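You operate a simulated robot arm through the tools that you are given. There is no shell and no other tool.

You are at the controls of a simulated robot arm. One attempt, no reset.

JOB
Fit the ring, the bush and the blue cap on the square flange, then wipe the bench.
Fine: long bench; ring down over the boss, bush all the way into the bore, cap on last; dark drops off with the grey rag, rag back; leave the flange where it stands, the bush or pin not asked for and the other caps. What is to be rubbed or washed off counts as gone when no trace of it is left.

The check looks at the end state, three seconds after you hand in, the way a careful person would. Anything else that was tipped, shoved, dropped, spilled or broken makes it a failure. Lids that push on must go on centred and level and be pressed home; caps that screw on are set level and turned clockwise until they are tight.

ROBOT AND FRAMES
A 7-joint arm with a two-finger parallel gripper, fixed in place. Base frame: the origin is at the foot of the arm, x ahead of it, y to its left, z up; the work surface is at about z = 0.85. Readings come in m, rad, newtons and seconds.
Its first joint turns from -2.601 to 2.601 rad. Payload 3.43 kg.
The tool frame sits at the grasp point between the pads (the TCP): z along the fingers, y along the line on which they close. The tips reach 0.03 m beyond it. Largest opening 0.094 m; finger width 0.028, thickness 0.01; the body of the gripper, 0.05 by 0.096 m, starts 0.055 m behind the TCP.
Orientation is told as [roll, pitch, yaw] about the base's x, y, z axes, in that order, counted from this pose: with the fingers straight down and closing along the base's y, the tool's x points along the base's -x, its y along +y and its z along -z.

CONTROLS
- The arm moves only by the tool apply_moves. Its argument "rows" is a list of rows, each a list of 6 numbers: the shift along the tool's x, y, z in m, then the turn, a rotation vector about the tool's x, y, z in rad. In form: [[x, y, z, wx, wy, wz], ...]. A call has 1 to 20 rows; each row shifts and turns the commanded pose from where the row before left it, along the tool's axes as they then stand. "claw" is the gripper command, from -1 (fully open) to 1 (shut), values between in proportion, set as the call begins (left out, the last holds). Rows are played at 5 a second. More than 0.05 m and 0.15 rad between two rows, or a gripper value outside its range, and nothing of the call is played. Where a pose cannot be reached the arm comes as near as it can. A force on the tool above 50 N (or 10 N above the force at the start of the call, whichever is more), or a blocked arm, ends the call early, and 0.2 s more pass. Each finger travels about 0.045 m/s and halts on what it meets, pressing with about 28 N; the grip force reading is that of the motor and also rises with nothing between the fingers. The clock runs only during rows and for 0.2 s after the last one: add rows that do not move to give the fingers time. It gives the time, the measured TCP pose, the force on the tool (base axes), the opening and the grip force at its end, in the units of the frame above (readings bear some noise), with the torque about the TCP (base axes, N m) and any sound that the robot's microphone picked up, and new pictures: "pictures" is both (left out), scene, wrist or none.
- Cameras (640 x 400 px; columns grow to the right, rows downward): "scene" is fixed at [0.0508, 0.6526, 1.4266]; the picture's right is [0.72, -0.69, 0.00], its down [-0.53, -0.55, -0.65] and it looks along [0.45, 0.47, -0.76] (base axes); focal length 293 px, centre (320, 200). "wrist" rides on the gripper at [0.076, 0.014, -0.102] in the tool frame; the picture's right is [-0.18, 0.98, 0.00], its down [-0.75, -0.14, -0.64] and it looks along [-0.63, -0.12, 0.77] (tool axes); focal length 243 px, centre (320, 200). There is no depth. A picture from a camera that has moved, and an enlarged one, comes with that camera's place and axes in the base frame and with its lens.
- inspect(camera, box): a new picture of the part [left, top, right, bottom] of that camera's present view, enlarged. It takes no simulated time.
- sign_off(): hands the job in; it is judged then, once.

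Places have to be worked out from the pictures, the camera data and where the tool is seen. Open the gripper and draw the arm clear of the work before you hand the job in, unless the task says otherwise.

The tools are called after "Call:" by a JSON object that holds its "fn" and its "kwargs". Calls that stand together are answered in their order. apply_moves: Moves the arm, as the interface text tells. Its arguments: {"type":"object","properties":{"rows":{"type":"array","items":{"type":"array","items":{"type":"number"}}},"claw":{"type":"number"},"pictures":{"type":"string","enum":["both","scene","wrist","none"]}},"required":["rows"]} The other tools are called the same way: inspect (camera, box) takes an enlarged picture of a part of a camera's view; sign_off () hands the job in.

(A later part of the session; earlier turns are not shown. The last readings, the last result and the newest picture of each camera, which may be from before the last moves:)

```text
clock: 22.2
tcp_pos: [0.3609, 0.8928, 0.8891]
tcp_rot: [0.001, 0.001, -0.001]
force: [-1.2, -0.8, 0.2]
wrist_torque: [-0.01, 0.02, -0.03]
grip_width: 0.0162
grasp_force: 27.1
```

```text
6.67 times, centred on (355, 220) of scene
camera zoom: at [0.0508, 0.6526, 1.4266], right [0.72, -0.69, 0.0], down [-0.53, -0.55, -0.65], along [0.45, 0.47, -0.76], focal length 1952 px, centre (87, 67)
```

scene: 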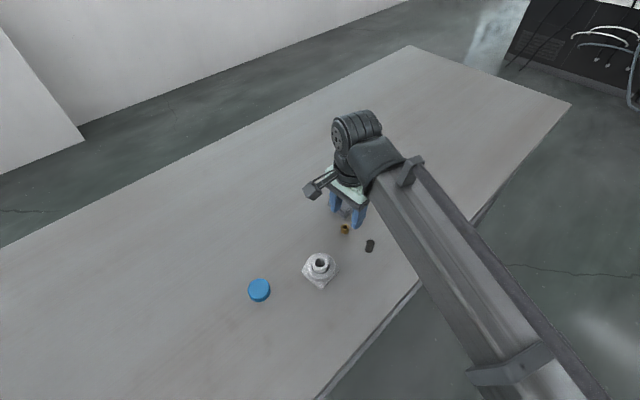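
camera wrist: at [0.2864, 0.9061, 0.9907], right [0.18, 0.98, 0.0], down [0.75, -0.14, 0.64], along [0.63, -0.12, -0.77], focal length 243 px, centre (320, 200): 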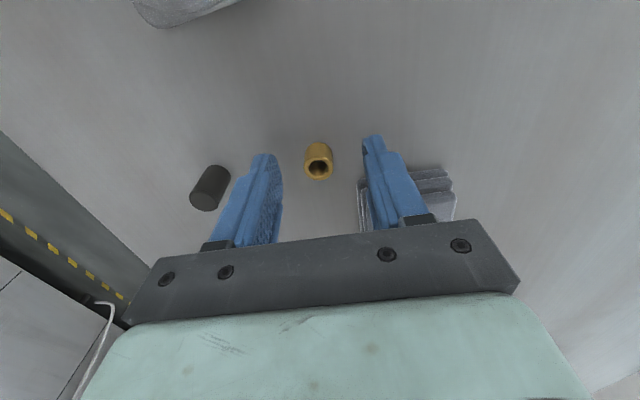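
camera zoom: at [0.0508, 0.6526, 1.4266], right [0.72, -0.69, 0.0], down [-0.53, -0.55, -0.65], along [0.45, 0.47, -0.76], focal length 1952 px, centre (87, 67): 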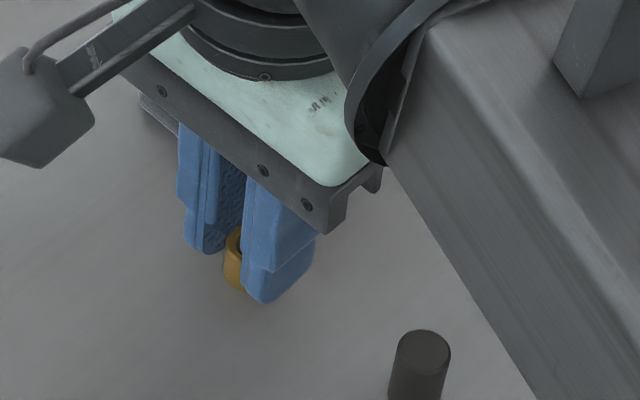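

The bush is gripped (16 mm). I lift it and carry it to above the boss, stopping with a few mm clearance.

Call:
{"fn": "apply_moves", "kwargs": {"rows": [[0, 0, -0.02, 0, 0, 0], [0, 0, -0.04, 0, 0, 0], [0.028, -0.0085, 0, 0, 0, 0], [0.028, -0.0085, 0, 0, 0, 0], [0.028, -0.0085, 0, 0, 0, 0], [0.0275, -0.0083, 0, 0, 0, 0], [0, 0, 0, 0, 0, 0], [0, 0, 0.012, 0, 0, 0], [0, 0, 0.006, 0, 0, 0], [0, 0, 0, 0, 0, 0]]}}

Call:
{"fn": "inspect", "kwargs": {"camera": "wrist", "box": [270, 110, 370, 210]}}

Call:
{"fn": "inspect", "kwargs": {"camera": "scene", "box": [295, 235, 345, 285]}}

```text
clock: 24.4
tcp_pos: [0.2511, 0.8575, 0.9325]
tcp_rot: [0.0, 0.0, -0.001]
force: [0.6, -0.3, 0.4]
wrist_torque: [0.02, 0.03, 0.03]
grip_width: 0.0157
grasp_force: 27.5
camera wrist: at [0.176, 0.871, 1.0333], right [0.18, 0.98, 0.0], down [0.75, -0.14, 0.64], along [0.63, -0.12, -0.77], focal length 243 px, centre (320, 200)
```

scene: 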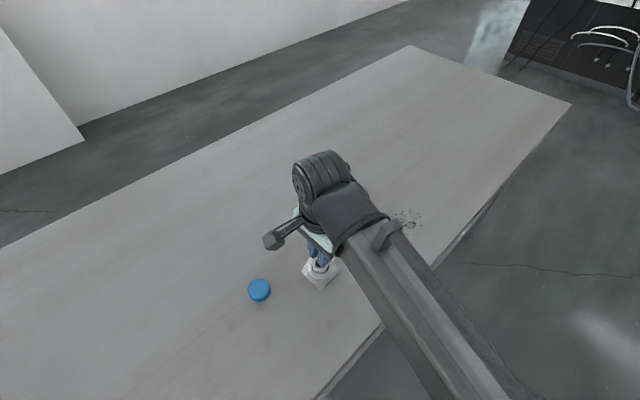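
wrist: 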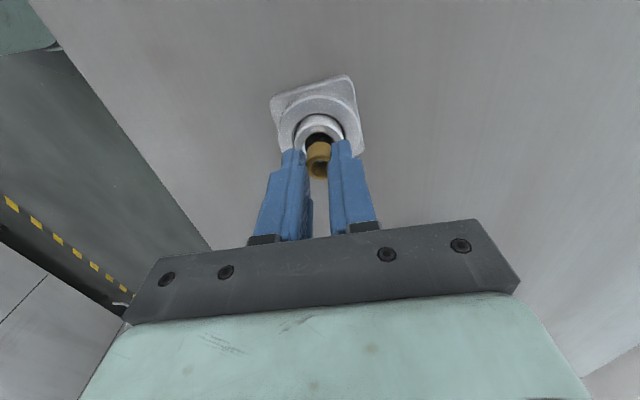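

```text
4.00 times, centred on (320, 160) of wrist
camera zoom: at [0.176, 0.871, 1.0333], right [0.18, 0.98, 0.0], down [0.75, -0.14, 0.64], along [0.63, -0.12, -0.77], focal length 970 px, centre (320, 360)
```

zoom: 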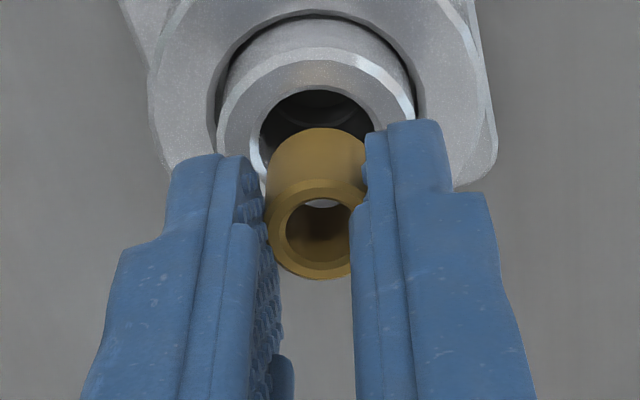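

```text
8.00 times, centred on (320, 260) of scene
camera zoom: at [0.0508, 0.6526, 1.4266], right [0.72, -0.69, 0.0], down [-0.53, -0.55, -0.65], along [0.45, 0.47, -0.76], focal length 2343 px, centre (320, -280)
```

zoom: 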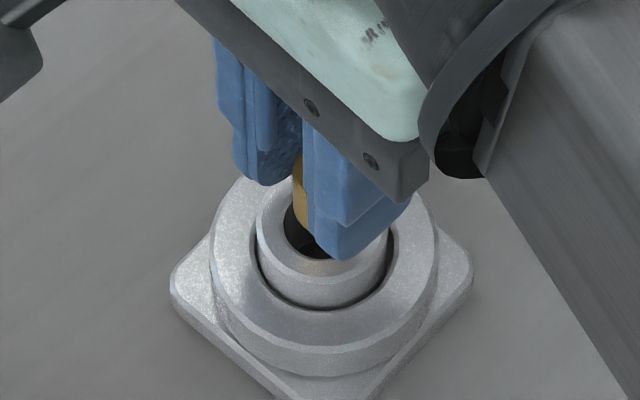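

Wrist view shows the bush about 2 mm too far in +x relative to the bore, lateral alignment fine; the scene view agrees. I correct x by −2.1 mm, lower 4 mm and look again.

Call:
{"fn": "apply_moves", "kwargs": {"rows": [[0.0021, 0, 0, 0, 0, 0], [0, 0, 0.004, 0, 0, 0], [0, 0, 0, 0, 0, 0], [0, 0, 0, 0, 0, 0]], "pictures": "none"}}

Call:
{"fn": "inspect", "kwargs": {"camera": "wrist", "box": [290, 115, 350, 175]}}

Call:
{"fn": "inspect", "kwargs": {"camera": "scene", "box": [305, 245, 340, 275]}}

```text
clock: 25.4
tcp_pos: [0.2483, 0.8576, 0.9273]
tcp_rot: [0.001, 0.0, 0.0]
force: [-0.5, 0.7, -0.3]
wrist_torque: [-0.02, -0.01, -0.01]
grip_width: 0.0159
grasp_force: 27.9
```

```text
6.67 times, centred on (320, 145) of wrist
camera zoom: at [0.1737, 0.8704, 1.0292], right [0.18, 0.98, 0.0], down [0.75, -0.14, 0.64], along [0.63, -0.12, -0.77], focal length 1618 px, centre (320, 567)
```

zoom: 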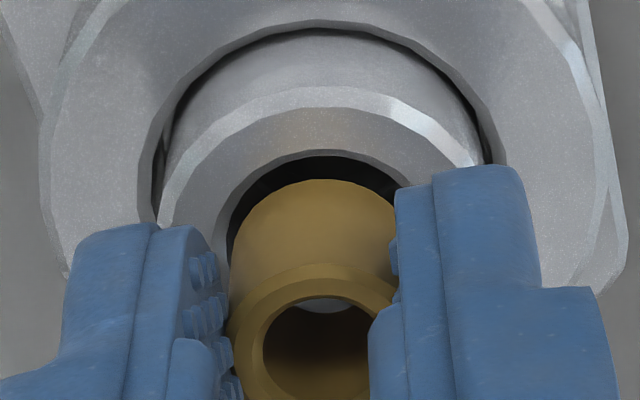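

```text
13.33 times, centred on (322, 260) of scene
camera zoom: at [0.0508, 0.6526, 1.4266], right [0.72, -0.69, 0.0], down [-0.53, -0.55, -0.65], along [0.45, 0.47, -0.76], focal length 3904 px, centre (287, -600)
```

zoom: 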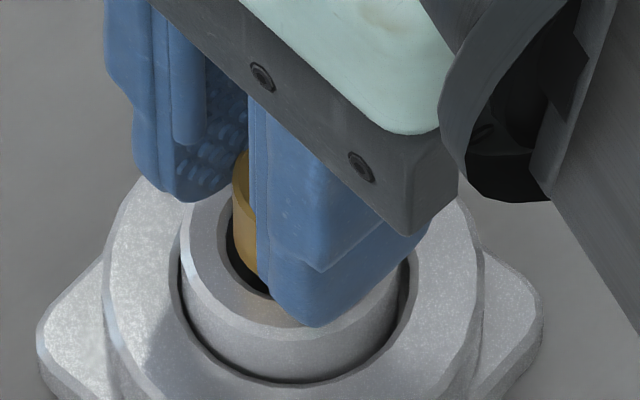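

The bush is now concentric with the bore to within about 0.5 mm. I lower in 1.5–2 mm steps, monitoring force.

Call:
{"fn": "apply_moves", "kwargs": {"rows": [[-0.0003, -0.0003, 0.001, 0, 0, 0], [0, 0, 0.0015, 0, 0, 0], [0, 0, 0.0015, 0, 0, 0], [0, 0, 0, 0, 0, 0]], "pictures": "none"}}

Call:
{"fn": "inspect", "kwargs": {"camera": "wrist", "box": [290, 115, 350, 175]}}

Call:
{"fn": "inspect", "kwargs": {"camera": "scene", "box": [305, 245, 340, 275]}}

```text
clock: 26.4
tcp_pos: [0.2485, 0.857, 0.9233]
tcp_rot: [0.0, 0.001, -0.001]
force: [-0.5, 0.1, 0.1]
wrist_torque: [0.0, 0.01, 0.0]
grip_width: 0.0161
grasp_force: 28.2
```

```text
6.67 times, centred on (320, 145) of wrist
camera zoom: at [0.1737, 0.8707, 1.0249], right [0.18, 0.98, 0.0], down [0.75, -0.14, 0.64], along [0.63, -0.12, -0.77], focal length 1618 px, centre (320, 567)
```

zoom: 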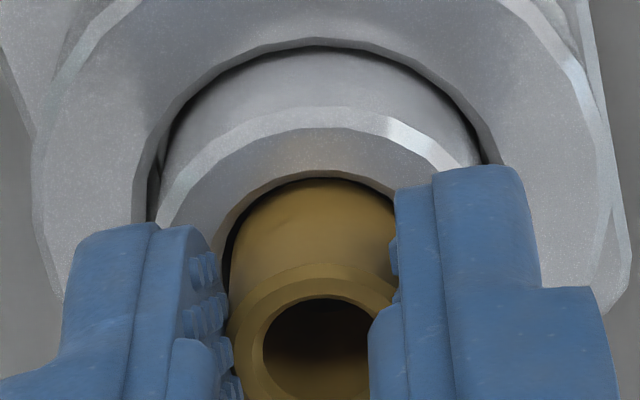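

```text
13.33 times, centred on (322, 260) of scene
camera zoom: at [0.0508, 0.6526, 1.4266], right [0.72, -0.69, 0.0], down [-0.53, -0.55, -0.65], along [0.45, 0.47, -0.76], focal length 3904 px, centre (287, -600)
```

zoom: 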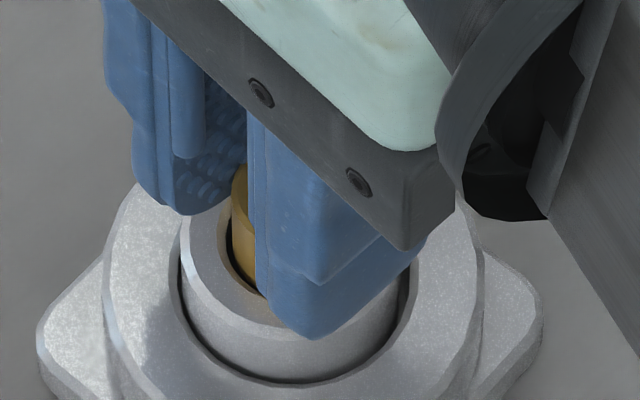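

The bush is entering the bore with no force. Continuing 6 mm more, leaving the fingertips ~1.5 mm above the boss.

Call:
{"fn": "apply_moves", "kwargs": {"rows": [[0, 0, 0.002, 0, 0, 0], [0, 0, 0.002, 0, 0, 0], [0, 0, 0.002, 0, 0, 0], [0, 0, 0, 0, 0, 0]], "pictures": "none"}}

Call:
{"fn": "inspect", "kwargs": {"camera": "wrist", "box": [290, 115, 350, 175]}}

Call:
{"fn": "inspect", "kwargs": {"camera": "scene", "box": [305, 245, 340, 275]}}

```text
clock: 27.4
tcp_pos: [0.2481, 0.8566, 0.9172]
tcp_rot: [0.0, 0.0, 0.0]
force: [-0.4, -0.3, 5.0]
wrist_torque: [-0.06, 0.01, -0.02]
grip_width: 0.0159
grasp_force: 27.9
```

```text
6.67 times, centred on (320, 145) of wrist
camera zoom: at [0.1741, 0.8707, 1.0192], right [0.18, 0.98, 0.0], down [0.75, -0.14, 0.64], along [0.63, -0.12, -0.77], focal length 1618 px, centre (320, 567)
```

zoom: 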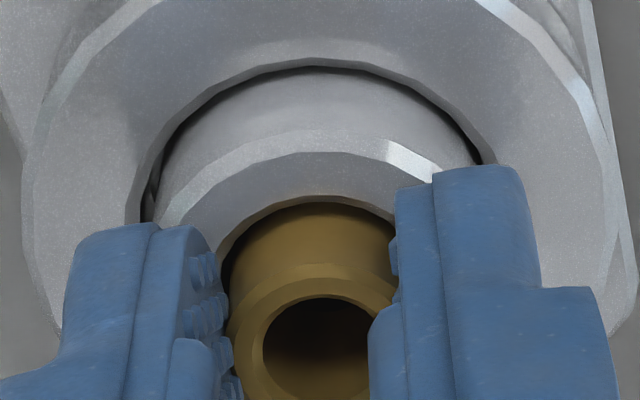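

```text
13.33 times, centred on (322, 260) of scene
camera zoom: at [0.0508, 0.6526, 1.4266], right [0.72, -0.69, 0.0], down [-0.53, -0.55, -0.65], along [0.45, 0.47, -0.76], focal length 3904 px, centre (287, -600)
```

zoom: 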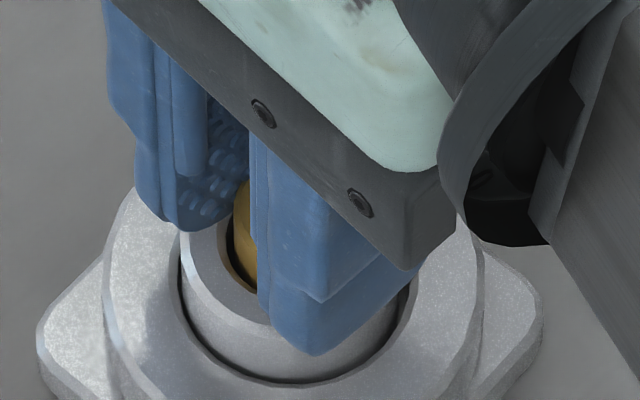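

A light 5 N contact – fingertips close to the boss top. I back off 0.5 mm and open slightly to release the bush, then rise and look.

Call:
{"fn": "apply_moves", "kwargs": {"rows": [[0, 0, -0.0006, 0, 0, 0], [0, 0, 0, 0, 0, 0]], "pictures": "none"}}

Call:
{"fn": "apply_moves", "kwargs": {"rows": [[0, 0, 0, 0, 0, 0], [0, 0, 0, 0, 0, 0], [0, 0, 0, 0, 0, 0], [0, 0, -0.02, 0, 0, 0], [0, 0, -0.03, 0, 0, 0], [0, 0, 0, 0, 0, 0]], "claw": 0.2, "pictures": "wrist"}}

Call:
{"fn": "inspect", "kwargs": {"camera": "wrist", "box": [270, 80, 370, 180]}}

Call:
{"fn": "inspect", "kwargs": {"camera": "scene", "box": [295, 240, 345, 290]}}

```text
clock: 28.0
tcp_pos: [0.2489, 0.859, 0.9198]
tcp_rot: [0.001, -0.002, 0.001]
force: [0.3, 0.3, -0.6]
wrist_torque: [0.01, 0.01, 0.0]
grip_width: 0.0161
grasp_force: 27.6
```

```text
clock: 29.4
tcp_pos: [0.2484, 0.8566, 0.9707]
tcp_rot: [0.001, 0.0, -0.001]
force: [0.2, -0.5, 0.2]
wrist_torque: [0.01, 0.0, 0.0]
grip_width: 0.0374
grasp_force: 0.2
camera wrist: at [0.1732, 0.8699, 1.0703], right [0.18, 0.98, 0.0], down [0.75, -0.14, 0.64], along [0.63, -0.12, -0.77], focal length 243 px, centre (320, 200)
```

wrist: 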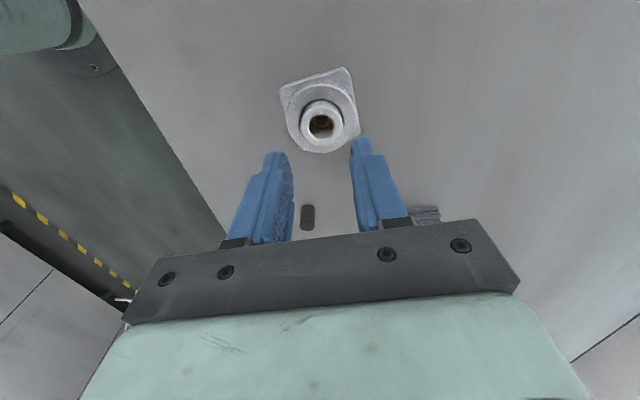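

```text
4.00 times, centred on (320, 130) of wrist
camera zoom: at [0.1732, 0.8699, 1.0703], right [0.18, 0.98, 0.0], down [0.75, -0.14, 0.64], along [0.63, -0.12, -0.77], focal length 970 px, centre (320, 480)
```

zoom: 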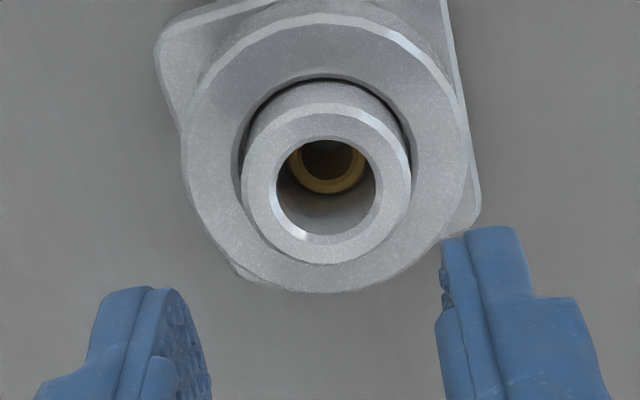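

```text
8.00 times, centred on (320, 265) of scene
camera zoom: at [0.0508, 0.6526, 1.4266], right [0.72, -0.69, 0.0], down [-0.53, -0.55, -0.65], along [0.45, 0.47, -0.76], focal length 2343 px, centre (320, -320)
```

zoom: 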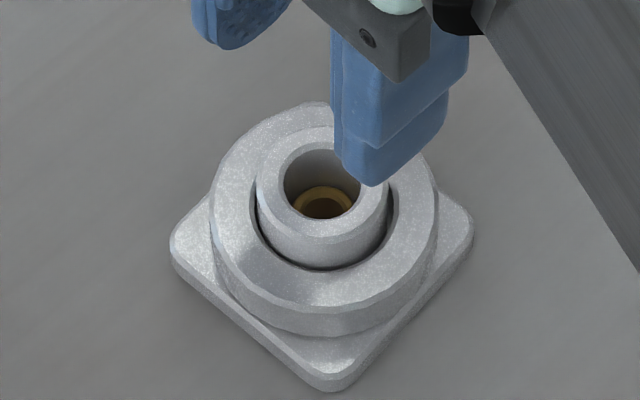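

The bush has dropped fully down into the bore and sits level. Now the cap: I move above it at about (0.129, 0.908) with the gripper opened to 75 mm and look.

Call:
{"fn": "apply_moves", "kwargs": {"rows": [[0.03, 0.0125, 0, 0, 0, 0], [0.03, 0.0125, 0, 0, 0, 0], [0.03, 0.0125, 0, 0, 0, 0], [0.0297, 0.0125, 0, 0, 0, 0], [0, 0, 0.025, 0, 0, 0], [0, 0, 0.02, 0, 0, 0], [0, 0, 0, 0, 0, 0], [0, 0, 0, 0, 0, 0]], "claw": -0.6}}

Call:
{"fn": "inspect", "kwargs": {"camera": "wrist", "box": [250, 80, 400, 220]}}

Call:
{"fn": "inspect", "kwargs": {"camera": "scene", "box": [225, 230, 345, 320]}}

```text
clock: 31.2
tcp_pos: [0.1304, 0.9057, 0.9214]
tcp_rot: [-0.001, 0.002, 0.0]
force: [-0.4, -0.4, 0.0]
wrist_torque: [0.01, -0.02, 0.0]
grip_width: 0.0749
grasp_force: 0.0
camera wrist: at [0.0547, 0.9205, 1.0229], right [0.18, 0.98, 0.0], down [0.75, -0.14, 0.64], along [0.63, -0.12, -0.77], focal length 243 px, centre (320, 200)
```

scene: 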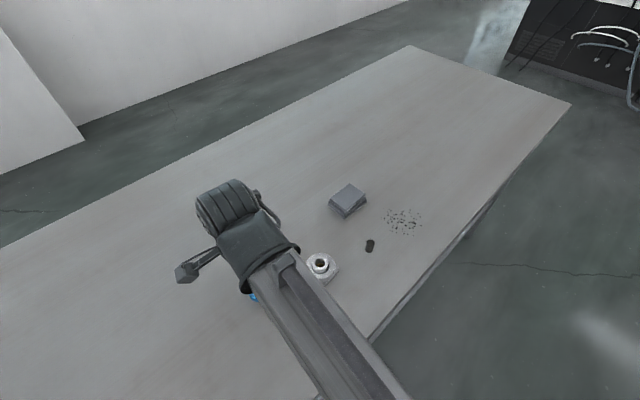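
wrist: 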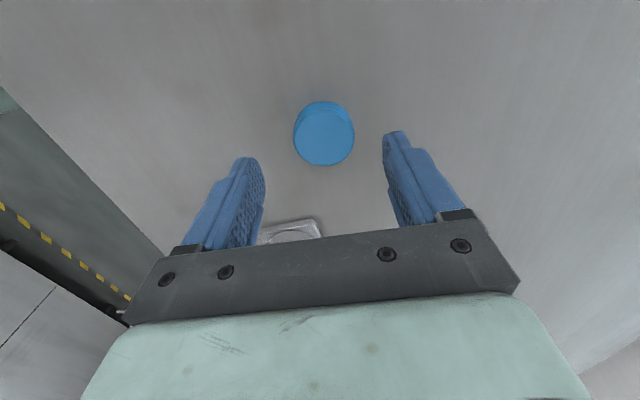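

```text
2.86 times, centred on (325, 150) of wrist
camera zoom: at [0.0547, 0.9205, 1.0229], right [0.18, 0.98, 0.0], down [0.75, -0.14, 0.64], along [0.63, -0.12, -0.77], focal length 693 px, centre (306, 343)
```

zoom: 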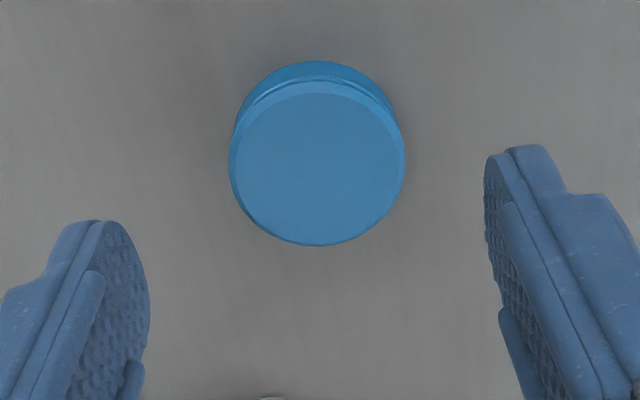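

```text
4.44 times, centred on (285, 275) of scene
camera zoom: at [0.0508, 0.6526, 1.4266], right [0.72, -0.69, 0.0], down [-0.53, -0.55, -0.65], along [0.45, 0.47, -0.76], focal length 1302 px, centre (476, -133)
```

zoom: 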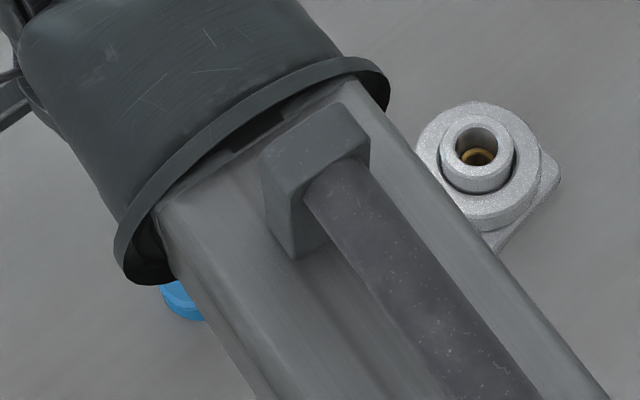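

The cap (about 43 mm across, ~15 mm high) is 2.7 mm in +y of the TCP. I correct, lower and close on it.

Call:
{"fn": "apply_moves", "kwargs": {"rows": [[0, 0.0027, 0.013, 0, 0, 0], [0, 0, 0.014, 0, 0, 0], [0, 0, 0.0124, 0, 0, 0], [0, 0, 0, 0, 0, 0]], "pictures": "none"}}

Call:
{"fn": "inspect", "kwargs": {"camera": "wrist", "box": [250, 80, 400, 220]}}

Call:
{"fn": "apply_moves", "kwargs": {"rows": [[0, 0, 0, 0, 0, 0], [0, 0, 0, 0, 0, 0], [0, 0, 0, 0, 0, 0], [0, 0, 0, 0, 0, 0], [0, 0, 0, 0, 0, 0]], "claw": 1, "pictures": "none"}}

Call:
{"fn": "inspect", "kwargs": {"camera": "wrist", "box": [265, 105, 375, 215]}}

```text
clock: 32.2
tcp_pos: [0.1295, 0.9096, 0.8817]
tcp_rot: [-0.001, 0.0, 0.001]
force: [-0.6, 0.2, -0.5]
wrist_torque: [0.0, 0.03, -0.02]
grip_width: 0.0754
grasp_force: 0.0
```

```text
2.86 times, centred on (325, 150) of wrist
camera zoom: at [0.055, 0.9232, 0.9833], right [0.18, 0.98, 0.0], down [0.75, -0.14, 0.64], along [0.63, -0.12, -0.77], focal length 693 px, centre (306, 343)
```

zoom: 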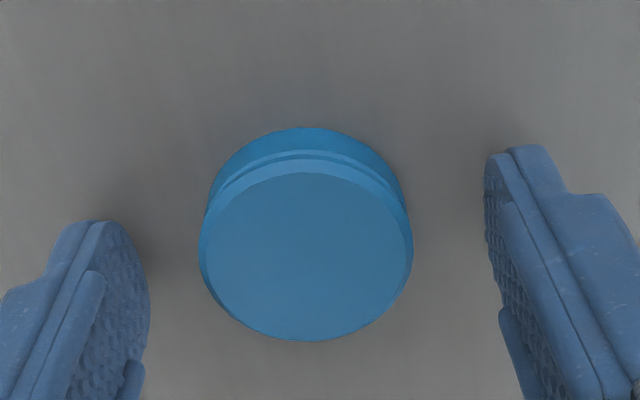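

```text
clock: 33.4
tcp_pos: [0.1302, 0.9093, 0.8822]
tcp_rot: [-0.001, 0.0, -0.001]
force: [0.3, 0.1, 0.7]
wrist_torque: [0.02, -0.04, 0.01]
grip_width: 0.042
grasp_force: 27.7
```

```text
3.64 times, centred on (320, 160) of wrist
camera zoom: at [0.055, 0.9232, 0.9834], right [0.18, 0.98, 0.0], down [0.75, -0.14, 0.64], along [0.63, -0.12, -0.77], focal length 882 px, centre (320, 346)
```

zoom: 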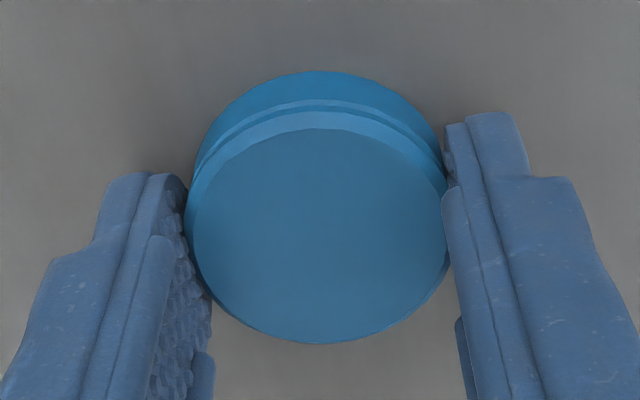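

The cap is held (42 mm). It sits about 2 mm toward −x of the TCP, so I aim the TCP at x≈0.2526, y≈0.857 above the boss, with ~8 mm gap first.

Call:
{"fn": "apply_moves", "kwargs": {"rows": [[0, 0, -0.02, 0, 0, 0], [0, 0, -0.03, 0, 0, 0], [0, 0, -0.02, 0, 0, 0], [-0.031, -0.0131, 0, 0, 0, 0], [-0.031, -0.0131, 0, 0, 0, 0], [-0.031, -0.0131, 0, 0, 0, 0], [-0.0303, -0.0131, 0, 0, 0, 0], [0, 0, 0, 0, 0, 0], [0, 0, 0.014, 0, 0, 0], [0, 0, 0.012, 0, 0, 0], [0, 0, 0, 0, 0, 0]]}}

Call:
{"fn": "inspect", "kwargs": {"camera": "wrist", "box": [265, 85, 375, 215]}}

Call:
{"fn": "inspect", "kwargs": {"camera": "scene", "box": [295, 235, 345, 285]}}

```text
clock: 35.8
tcp_pos: [0.2522, 0.8558, 0.9272]
tcp_rot: [0.0, 0.0, 0.0]
force: [0.0, -0.2, 0.0]
wrist_torque: [-0.01, 0.02, -0.01]
grip_width: 0.0419
grasp_force: 28.1
camera wrist: at [0.1777, 0.8688, 1.0284], right [0.18, 0.98, 0.0], down [0.75, -0.14, 0.64], along [0.63, -0.12, -0.77], focal length 243 px, centre (320, 200)
```

scene: 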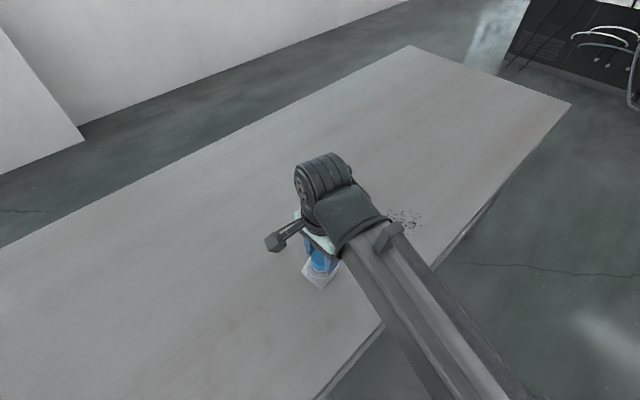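
wrist: 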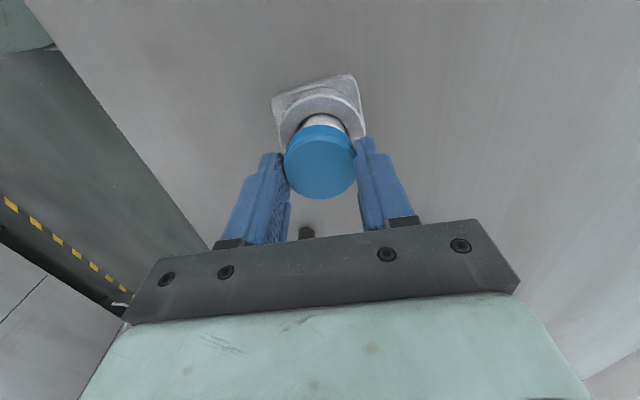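

```text
3.08 times, centred on (320, 150) of wrist
camera zoom: at [0.1777, 0.8688, 1.0284], right [0.18, 0.98, 0.0], down [0.75, -0.14, 0.64], along [0.63, -0.12, -0.77], focal length 746 px, centre (320, 354)
```

zoom: 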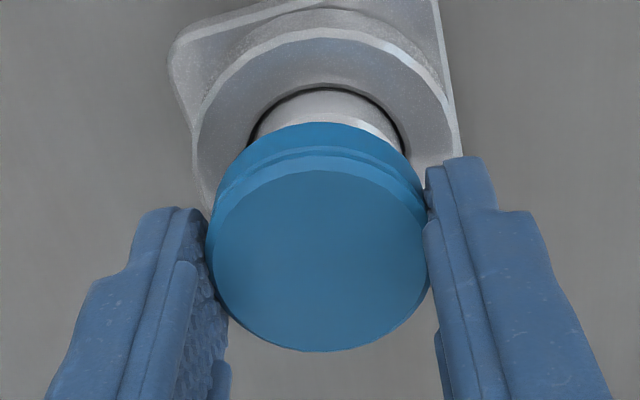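

```text
8.00 times, centred on (320, 260) of scene
camera zoom: at [0.0508, 0.6526, 1.4266], right [0.72, -0.69, 0.0], down [-0.53, -0.55, -0.65], along [0.45, 0.47, -0.76], focal length 2343 px, centre (320, -280)
```

zoom: 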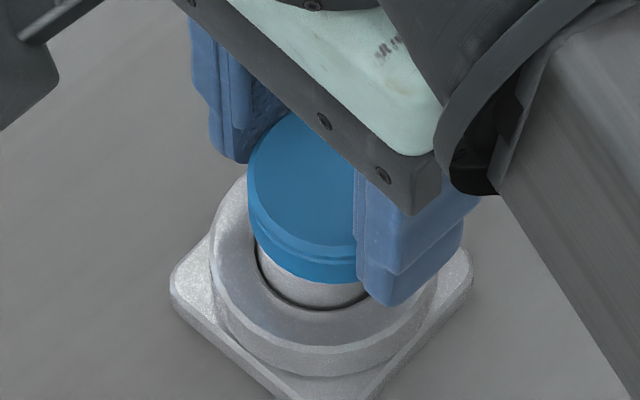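

The wrist view shows the boss ~2 mm toward +y of the cap centre; camera pose confirms the arm stopped a bit short in y. I shift (−0.8 mm x, +2.5 mm y) and lower 4 mm.

Call:
{"fn": "apply_moves", "kwargs": {"rows": [[0.0008, 0.0025, 0, 0, 0, 0], [0, 0, 0.004, 0, 0, 0], [0, 0, 0, 0, 0, 0], [0, 0, 0, 0, 0, 0]], "pictures": "none"}}

Call:
{"fn": "inspect", "kwargs": {"camera": "wrist", "box": [280, 95, 370, 185]}}

Call:
{"fn": "inspect", "kwargs": {"camera": "scene", "box": [300, 240, 345, 285]}}

```text
clock: 36.8
tcp_pos: [0.2509, 0.8608, 0.9251]
tcp_rot: [0.001, -0.001, -0.001]
force: [0.3, 0.9, 0.0]
wrist_torque: [-0.01, -0.05, 0.04]
grip_width: 0.042
grasp_force: 28.0
```

```text
4.44 times, centred on (325, 140) of wrist
camera zoom: at [0.1765, 0.8727, 1.025], right [0.18, 0.98, 0.0], down [0.75, -0.14, 0.64], along [0.63, -0.12, -0.77], focal length 1078 px, centre (298, 467)
```

zoom: 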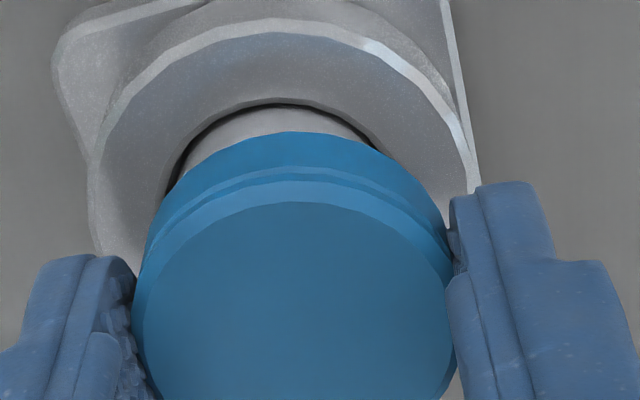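

```text
8.89 times, centred on (322, 262) of scene
camera zoom: at [0.0508, 0.6526, 1.4266], right [0.72, -0.69, 0.0], down [-0.53, -0.55, -0.65], along [0.45, 0.47, -0.76], focal length 2603 px, centre (298, -356)
```

zoom: 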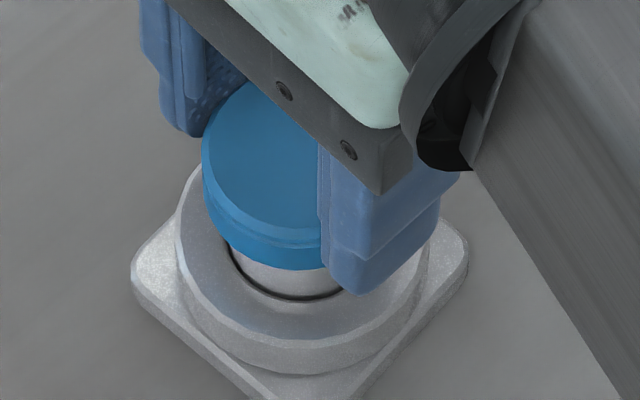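

The arm overshot slightly in y; the cap is now ~1.3 mm too far +y. I correct that and re-check before lowering.

Call:
{"fn": "apply_moves", "kwargs": {"rows": [[0, -0.0013, 0, 0, 0, 0], [0, 0, 0, 0, 0, 0], [0, 0, 0, 0, 0, 0]], "pictures": "none"}}

Call:
{"fn": "inspect", "kwargs": {"camera": "wrist", "box": [280, 95, 360, 165]}}

Call:
{"fn": "inspect", "kwargs": {"camera": "scene", "box": [305, 245, 340, 280]}}

```text
clock: 37.6
tcp_pos: [0.251, 0.8578, 0.9239]
tcp_rot: [-0.001, 0.0, -0.001]
force: [0.2, 0.0, 0.5]
wrist_torque: [0.0, 0.02, 0.0]
grip_width: 0.0417
grasp_force: 28.2
```

```text
5.71 times, centred on (320, 130) of wrist
camera zoom: at [0.1767, 0.8716, 1.0249], right [0.18, 0.98, 0.0], down [0.75, -0.14, 0.64], along [0.63, -0.12, -0.77], focal length 1386 px, centre (320, 600)
```

zoom: 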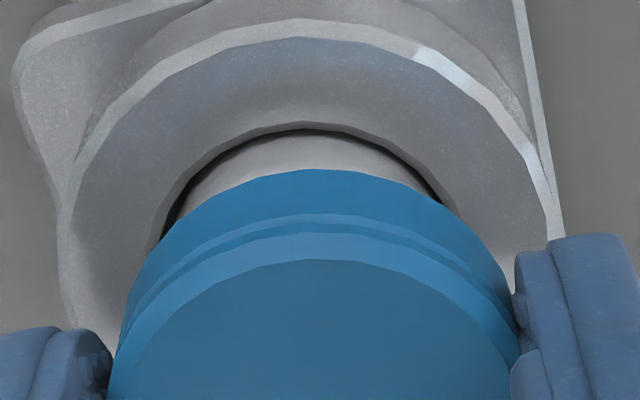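

```text
11.43 times, centred on (322, 262) of scene
camera zoom: at [0.0508, 0.6526, 1.4266], right [0.72, -0.69, 0.0], down [-0.53, -0.55, -0.65], along [0.45, 0.47, -0.76], focal length 3347 px, centre (291, -514)
```

zoom: 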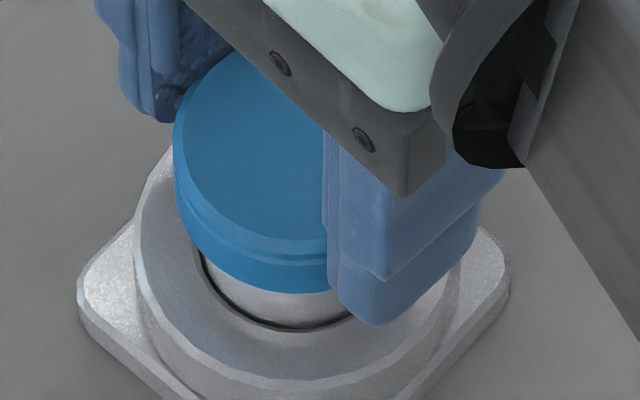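

Still ~0.9 mm too far in +y by both views. Correcting and lowering 4 mm toward the boss rim.

Call:
{"fn": "apply_moves", "kwargs": {"rows": [[0, -0.0009, 0, 0, 0, 0], [0, 0, 0.002, 0, 0, 0], [0, 0, 0.002, 0, 0, 0], [0, 0, 0, 0, 0, 0], [0, 0, 0, 0, 0, 0]], "pictures": "none"}}

Call:
{"fn": "inspect", "kwargs": {"camera": "wrist", "box": [280, 95, 360, 165]}}

Call:
{"fn": "inspect", "kwargs": {"camera": "scene", "box": [305, 245, 340, 280]}}

```text
clock: 38.8
tcp_pos: [0.2515, 0.8574, 0.9203]
tcp_rot: [0.0, 0.0, 0.002]
force: [1.1, -1.4, 2.5]
wrist_torque: [0.0, 0.0, 0.05]
grip_width: 0.0422
grasp_force: 28.2
```

```text
5.71 times, centred on (320, 130) of wrist
camera zoom: at [0.1769, 0.8707, 1.0213], right [0.18, 0.98, 0.0], down [0.75, -0.14, 0.64], along [0.63, -0.12, -0.77], focal length 1386 px, centre (320, 600)
```

zoom: 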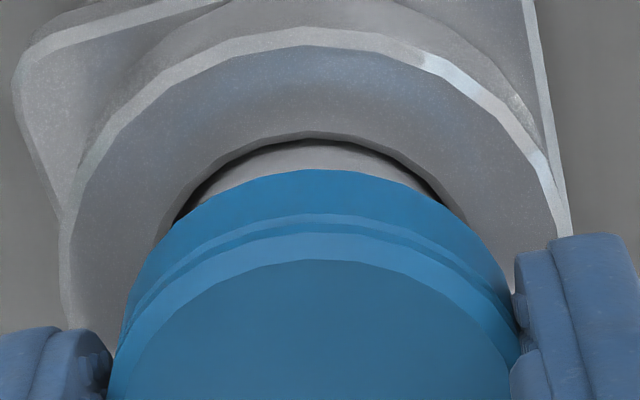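

```text
11.43 times, centred on (322, 262) of scene
camera zoom: at [0.0508, 0.6526, 1.4266], right [0.72, -0.69, 0.0], down [-0.53, -0.55, -0.65], along [0.45, 0.47, -0.76], focal length 3347 px, centre (291, -514)
```

zoom: 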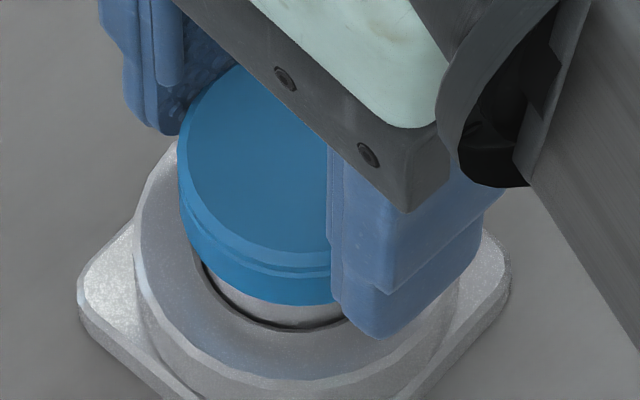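

A light contact begins. I nudge slightly toward −x/−y and press down a little further to feel whether the cap starts over the rim.

Call:
{"fn": "apply_moves", "kwargs": {"rows": [[0.0004, -0.0004, 0, 0, 0, 0], [0, 0, 0.001, 0, 0, 0], [0, 0, 0, 0, 0, 0]], "pictures": "none"}}

Call:
{"fn": "inspect", "kwargs": {"camera": "wrist", "box": [280, 95, 360, 165]}}

Call:
{"fn": "inspect", "kwargs": {"camera": "scene", "box": [305, 245, 340, 280]}}

```text
clock: 39.6
tcp_pos: [0.2512, 0.8584, 0.9193]
tcp_rot: [0.0, -0.001, -0.001]
force: [-0.8, -0.1, 0.3]
wrist_torque: [0.01, -0.02, 0.02]
grip_width: 0.0419
grasp_force: 28.0
```

```text
5.71 times, centred on (320, 130) of wrist
camera zoom: at [0.1761, 0.8707, 1.0201], right [0.18, 0.98, 0.0], down [0.75, -0.14, 0.64], along [0.63, -0.12, -0.77], focal length 1386 px, centre (320, 600)
```

zoom: 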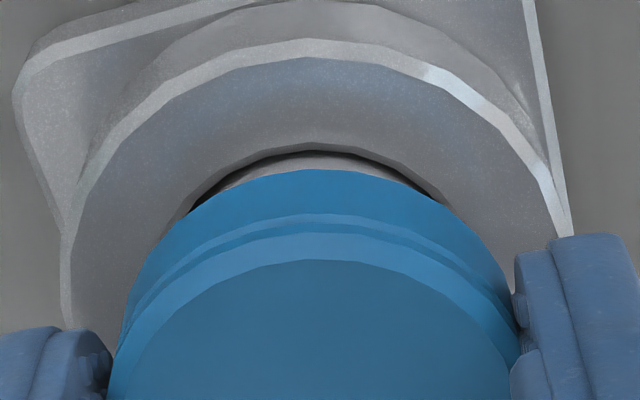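

```text
11.43 times, centred on (322, 262) of scene
camera zoom: at [0.0508, 0.6526, 1.4266], right [0.72, -0.69, 0.0], down [-0.53, -0.55, -0.65], along [0.45, 0.47, -0.76], focal length 3347 px, centre (291, -514)
```

zoom: 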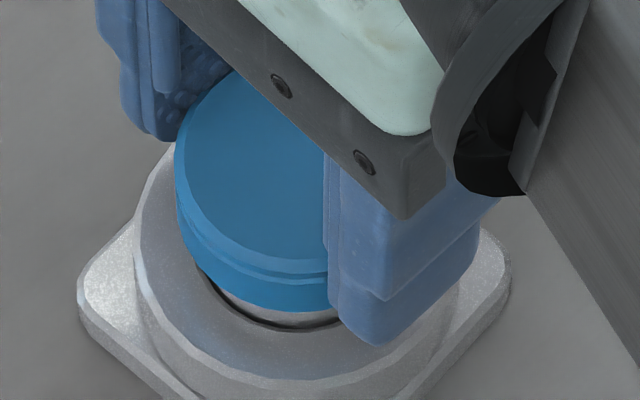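

No residual force and the cap lowered; continuing in small steps.

Call:
{"fn": "apply_moves", "kwargs": {"rows": [[0, 0, 0.001, 0, 0, 0], [0, 0, 0.001, 0, 0, 0], [0, 0, 0, 0, 0, 0]], "pictures": "none"}}

Call:
{"fn": "inspect", "kwargs": {"camera": "wrist", "box": [280, 95, 360, 165]}}

Call:
{"fn": "inspect", "kwargs": {"camera": "scene", "box": [305, 245, 340, 280]}}

```text
clock: 40.4
tcp_pos: [0.2507, 0.8577, 0.9165]
tcp_rot: [0.001, 0.0, -0.001]
force: [-0.3, -0.2, -0.8]
wrist_torque: [-0.01, 0.0, 0.02]
grip_width: 0.0421
grasp_force: 28.2
```

```text
5.71 times, centred on (320, 130) of wrist
camera zoom: at [0.1758, 0.8707, 1.0183], right [0.18, 0.98, 0.0], down [0.75, -0.14, 0.64], along [0.63, -0.12, -0.77], focal length 1386 px, centre (320, 600)
```

zoom: 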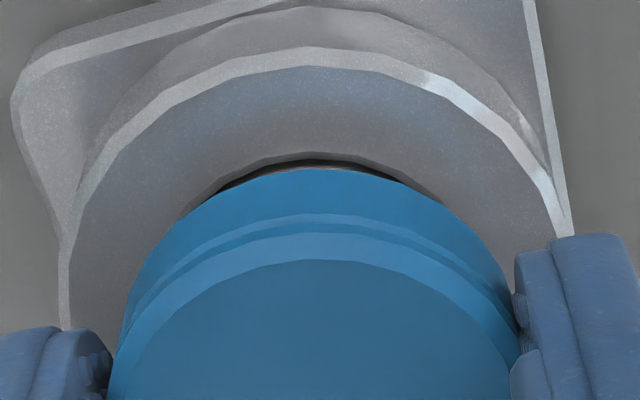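

```text
11.43 times, centred on (322, 262) of scene
camera zoom: at [0.0508, 0.6526, 1.4266], right [0.72, -0.69, 0.0], down [-0.53, -0.55, -0.65], along [0.45, 0.47, -0.76], focal length 3347 px, centre (291, -514)
```

zoom: 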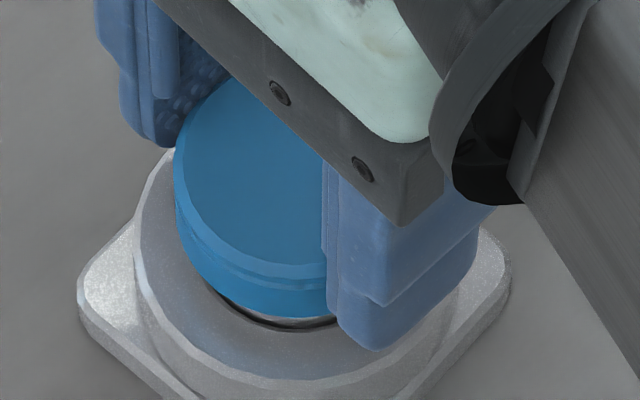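

Call:
{"fn": "apply_moves", "kwargs": {"rows": [[0, 0, 0.001, 0, 0, 0], [0, 0, 0.001, 0, 0, 0], [0, 0, 0.001, 0, 0, 0], [0, 0, 0, 0, 0, 0]], "pictures": "none"}}

Call:
{"fn": "inspect", "kwargs": {"camera": "scene", "box": [305, 245, 340, 280]}}

```text
clock: 41.4
tcp_pos: [0.2512, 0.857, 0.9136]
tcp_rot: [0.001, -0.001, 0.0]
force: [-0.2, -0.2, 0.2]
wrist_torque: [0.04, 0.01, -0.02]
grip_width: 0.0422
grasp_force: 28.3
```

```text
11.43 times, centred on (322, 262) of scene
camera zoom: at [0.0508, 0.6526, 1.4266], right [0.72, -0.69, 0.0], down [-0.53, -0.55, -0.65], along [0.45, 0.47, -0.76], focal length 3347 px, centre (291, -514)
```

zoom: 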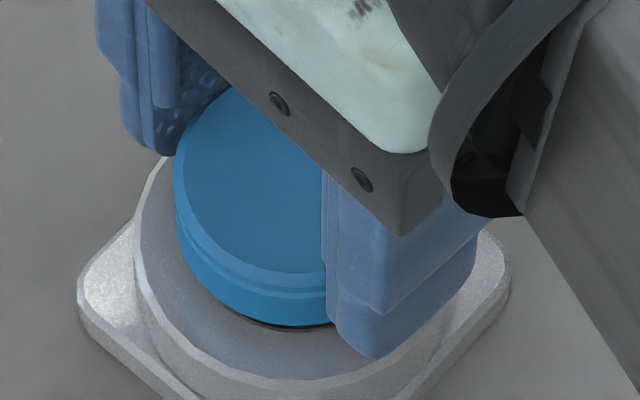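

The cap is sliding over the boss freely. Continuing down until resistance.

Call:
{"fn": "apply_moves", "kwargs": {"rows": [[0, 0, 0.001, 0, 0, 0], [0, 0, 0.001, 0, 0, 0], [0, 0, 0.001, 0, 0, 0], [0, 0, 0.001, 0, 0, 0], [0, 0, 0, 0, 0, 0]], "pictures": "none"}}

Call:
{"fn": "inspect", "kwargs": {"camera": "scene", "box": [305, 245, 340, 280]}}

Call:
{"fn": "inspect", "kwargs": {"camera": "wrist", "box": [265, 95, 375, 205]}}

```text
clock: 42.6
tcp_pos: [0.2514, 0.8569, 0.91]
tcp_rot: [-0.001, 0.001, 0.0]
force: [-0.2, 0.0, -0.6]
wrist_torque: [0.0, -0.02, -0.01]
grip_width: 0.0424
grasp_force: 28.8
```

```text
11.43 times, centred on (322, 262) of scene
camera zoom: at [0.0508, 0.6526, 1.4266], right [0.72, -0.69, 0.0], down [-0.53, -0.55, -0.65], along [0.45, 0.47, -0.76], focal length 3347 px, centre (291, -514)
```

zoom: 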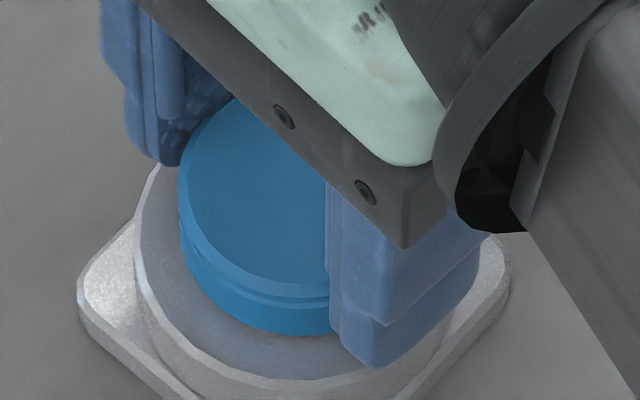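

```text
3.64 times, centred on (320, 150) of wrist
camera zoom: at [0.1764, 0.8705, 1.0109], right [0.18, 0.98, 0.0], down [0.75, -0.14, 0.64], along [0.63, -0.12, -0.77], focal length 882 px, centre (320, 382)
```

zoom: 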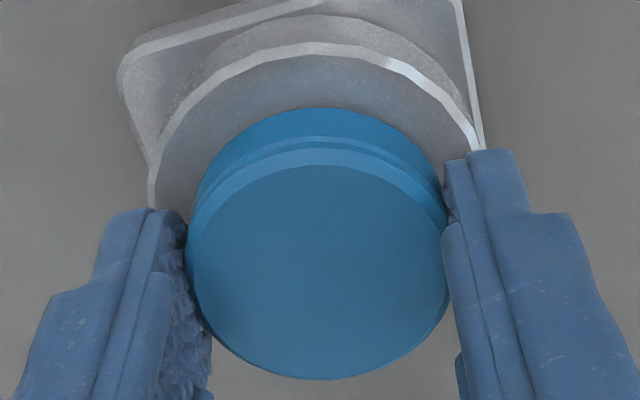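

Call:
{"fn": "apply_moves", "kwargs": {"rows": [[0, 0, 0.001, 0, 0, 0], [0, 0, 0.001, 0, 0, 0], [0, 0, 0.001, 0, 0, 0], [0, 0, 0.0005, 0, 0, 0], [0, 0, 0, 0, 0, 0]], "pictures": "none"}}

Call:
{"fn": "inspect", "kwargs": {"camera": "scene", "box": [305, 245, 340, 280]}}

Call:
{"fn": "inspect", "kwargs": {"camera": "wrist", "box": [265, 95, 375, 205]}}

```text
clock: 43.8
tcp_pos: [0.2513, 0.8556, 0.9075]
tcp_rot: [0.002, 0.0, -0.001]
force: [0.2, 0.8, 25.2]
wrist_torque: [0.02, -0.06, -0.03]
grip_width: 0.0422
grasp_force: 28.2
```

```text
11.43 times, centred on (322, 262) of scene
camera zoom: at [0.0508, 0.6526, 1.4266], right [0.72, -0.69, 0.0], down [-0.53, -0.55, -0.65], along [0.45, 0.47, -0.76], focal length 3347 px, centre (291, -514)
```

zoom: 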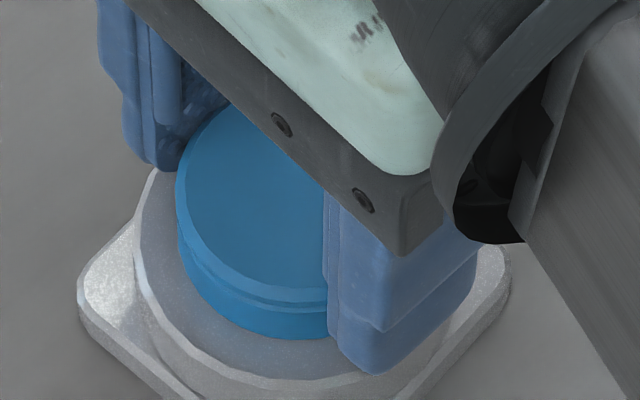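

```text
3.64 times, centred on (320, 150) of wrist
camera zoom: at [0.176, 0.8705, 1.0088], right [0.18, 0.98, 0.0], down [0.75, -0.14, 0.64], along [0.63, -0.12, -0.77], focal length 882 px, centre (320, 382)
```

zoom: 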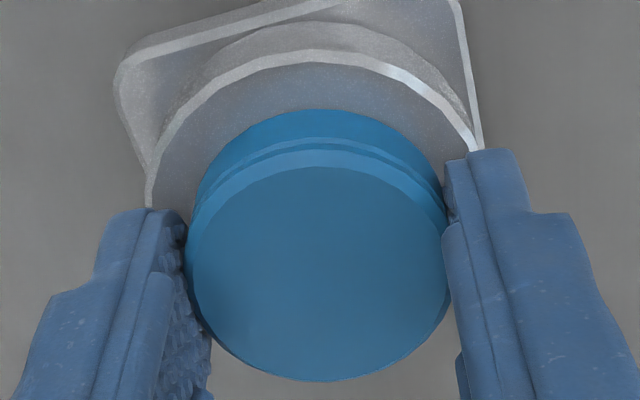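

25 N of resistance with the cap nearly down on the ring. I press a bit more to make sure it is home, listening for a click.

Call:
{"fn": "apply_moves", "kwargs": {"rows": [[0, 0, 0.0007, 0, 0, 0], [0, 0, 0, 0, 0, 0]], "pictures": "none"}}

Call:
{"fn": "apply_moves", "kwargs": {"rows": [[0, 0, 0.0007, 0, 0, 0], [0, 0, 0, 0, 0, 0]], "pictures": "none"}}

Call:
{"fn": "inspect", "kwargs": {"camera": "scene", "box": [305, 245, 340, 280]}}

Call:
{"fn": "inspect", "kwargs": {"camera": "wrist", "box": [265, 95, 375, 205]}}

```text
clock: 44.4
tcp_pos: [0.2492, 0.857, 0.9063]
tcp_rot: [0.0, 0.001, -0.001]
force: [1.2, 3.6, 26.4]
wrist_torque: [0.09, -0.06, 0.01]
grip_width: 0.0423
grasp_force: 28.0
```

```text
clock: 45.0
tcp_pos: [0.2501, 0.8571, 0.9061]
tcp_rot: [0.0, 0.0, -0.001]
force: [1.7, 5.4, 31.5]
wrist_torque: [-0.12, -0.09, -0.04]
grip_width: 0.042
grasp_force: 28.6
```

```text
11.43 times, centred on (322, 262) of scene
camera zoom: at [0.0508, 0.6526, 1.4266], right [0.72, -0.69, 0.0], down [-0.53, -0.55, -0.65], along [0.45, 0.47, -0.76], focal length 3347 px, centre (291, -514)
```

zoom: 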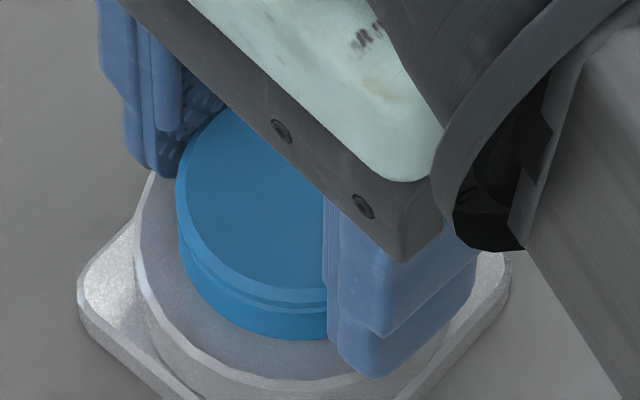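

```text
3.64 times, centred on (320, 150) of wrist
camera zoom: at [0.1759, 0.8704, 1.0071], right [0.18, 0.98, 0.0], down [0.75, -0.14, 0.64], along [0.63, -0.12, -0.77], focal length 882 px, centre (320, 382)
```

zoom: 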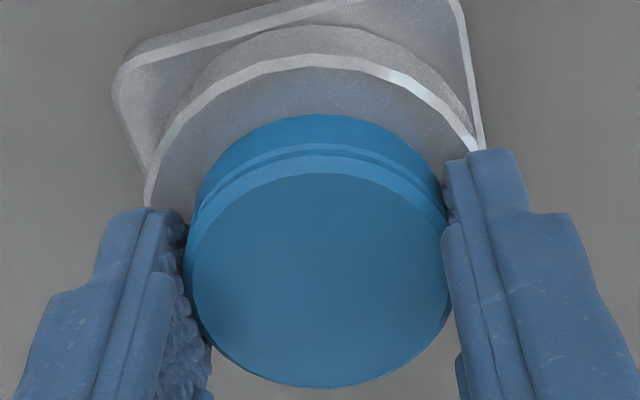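

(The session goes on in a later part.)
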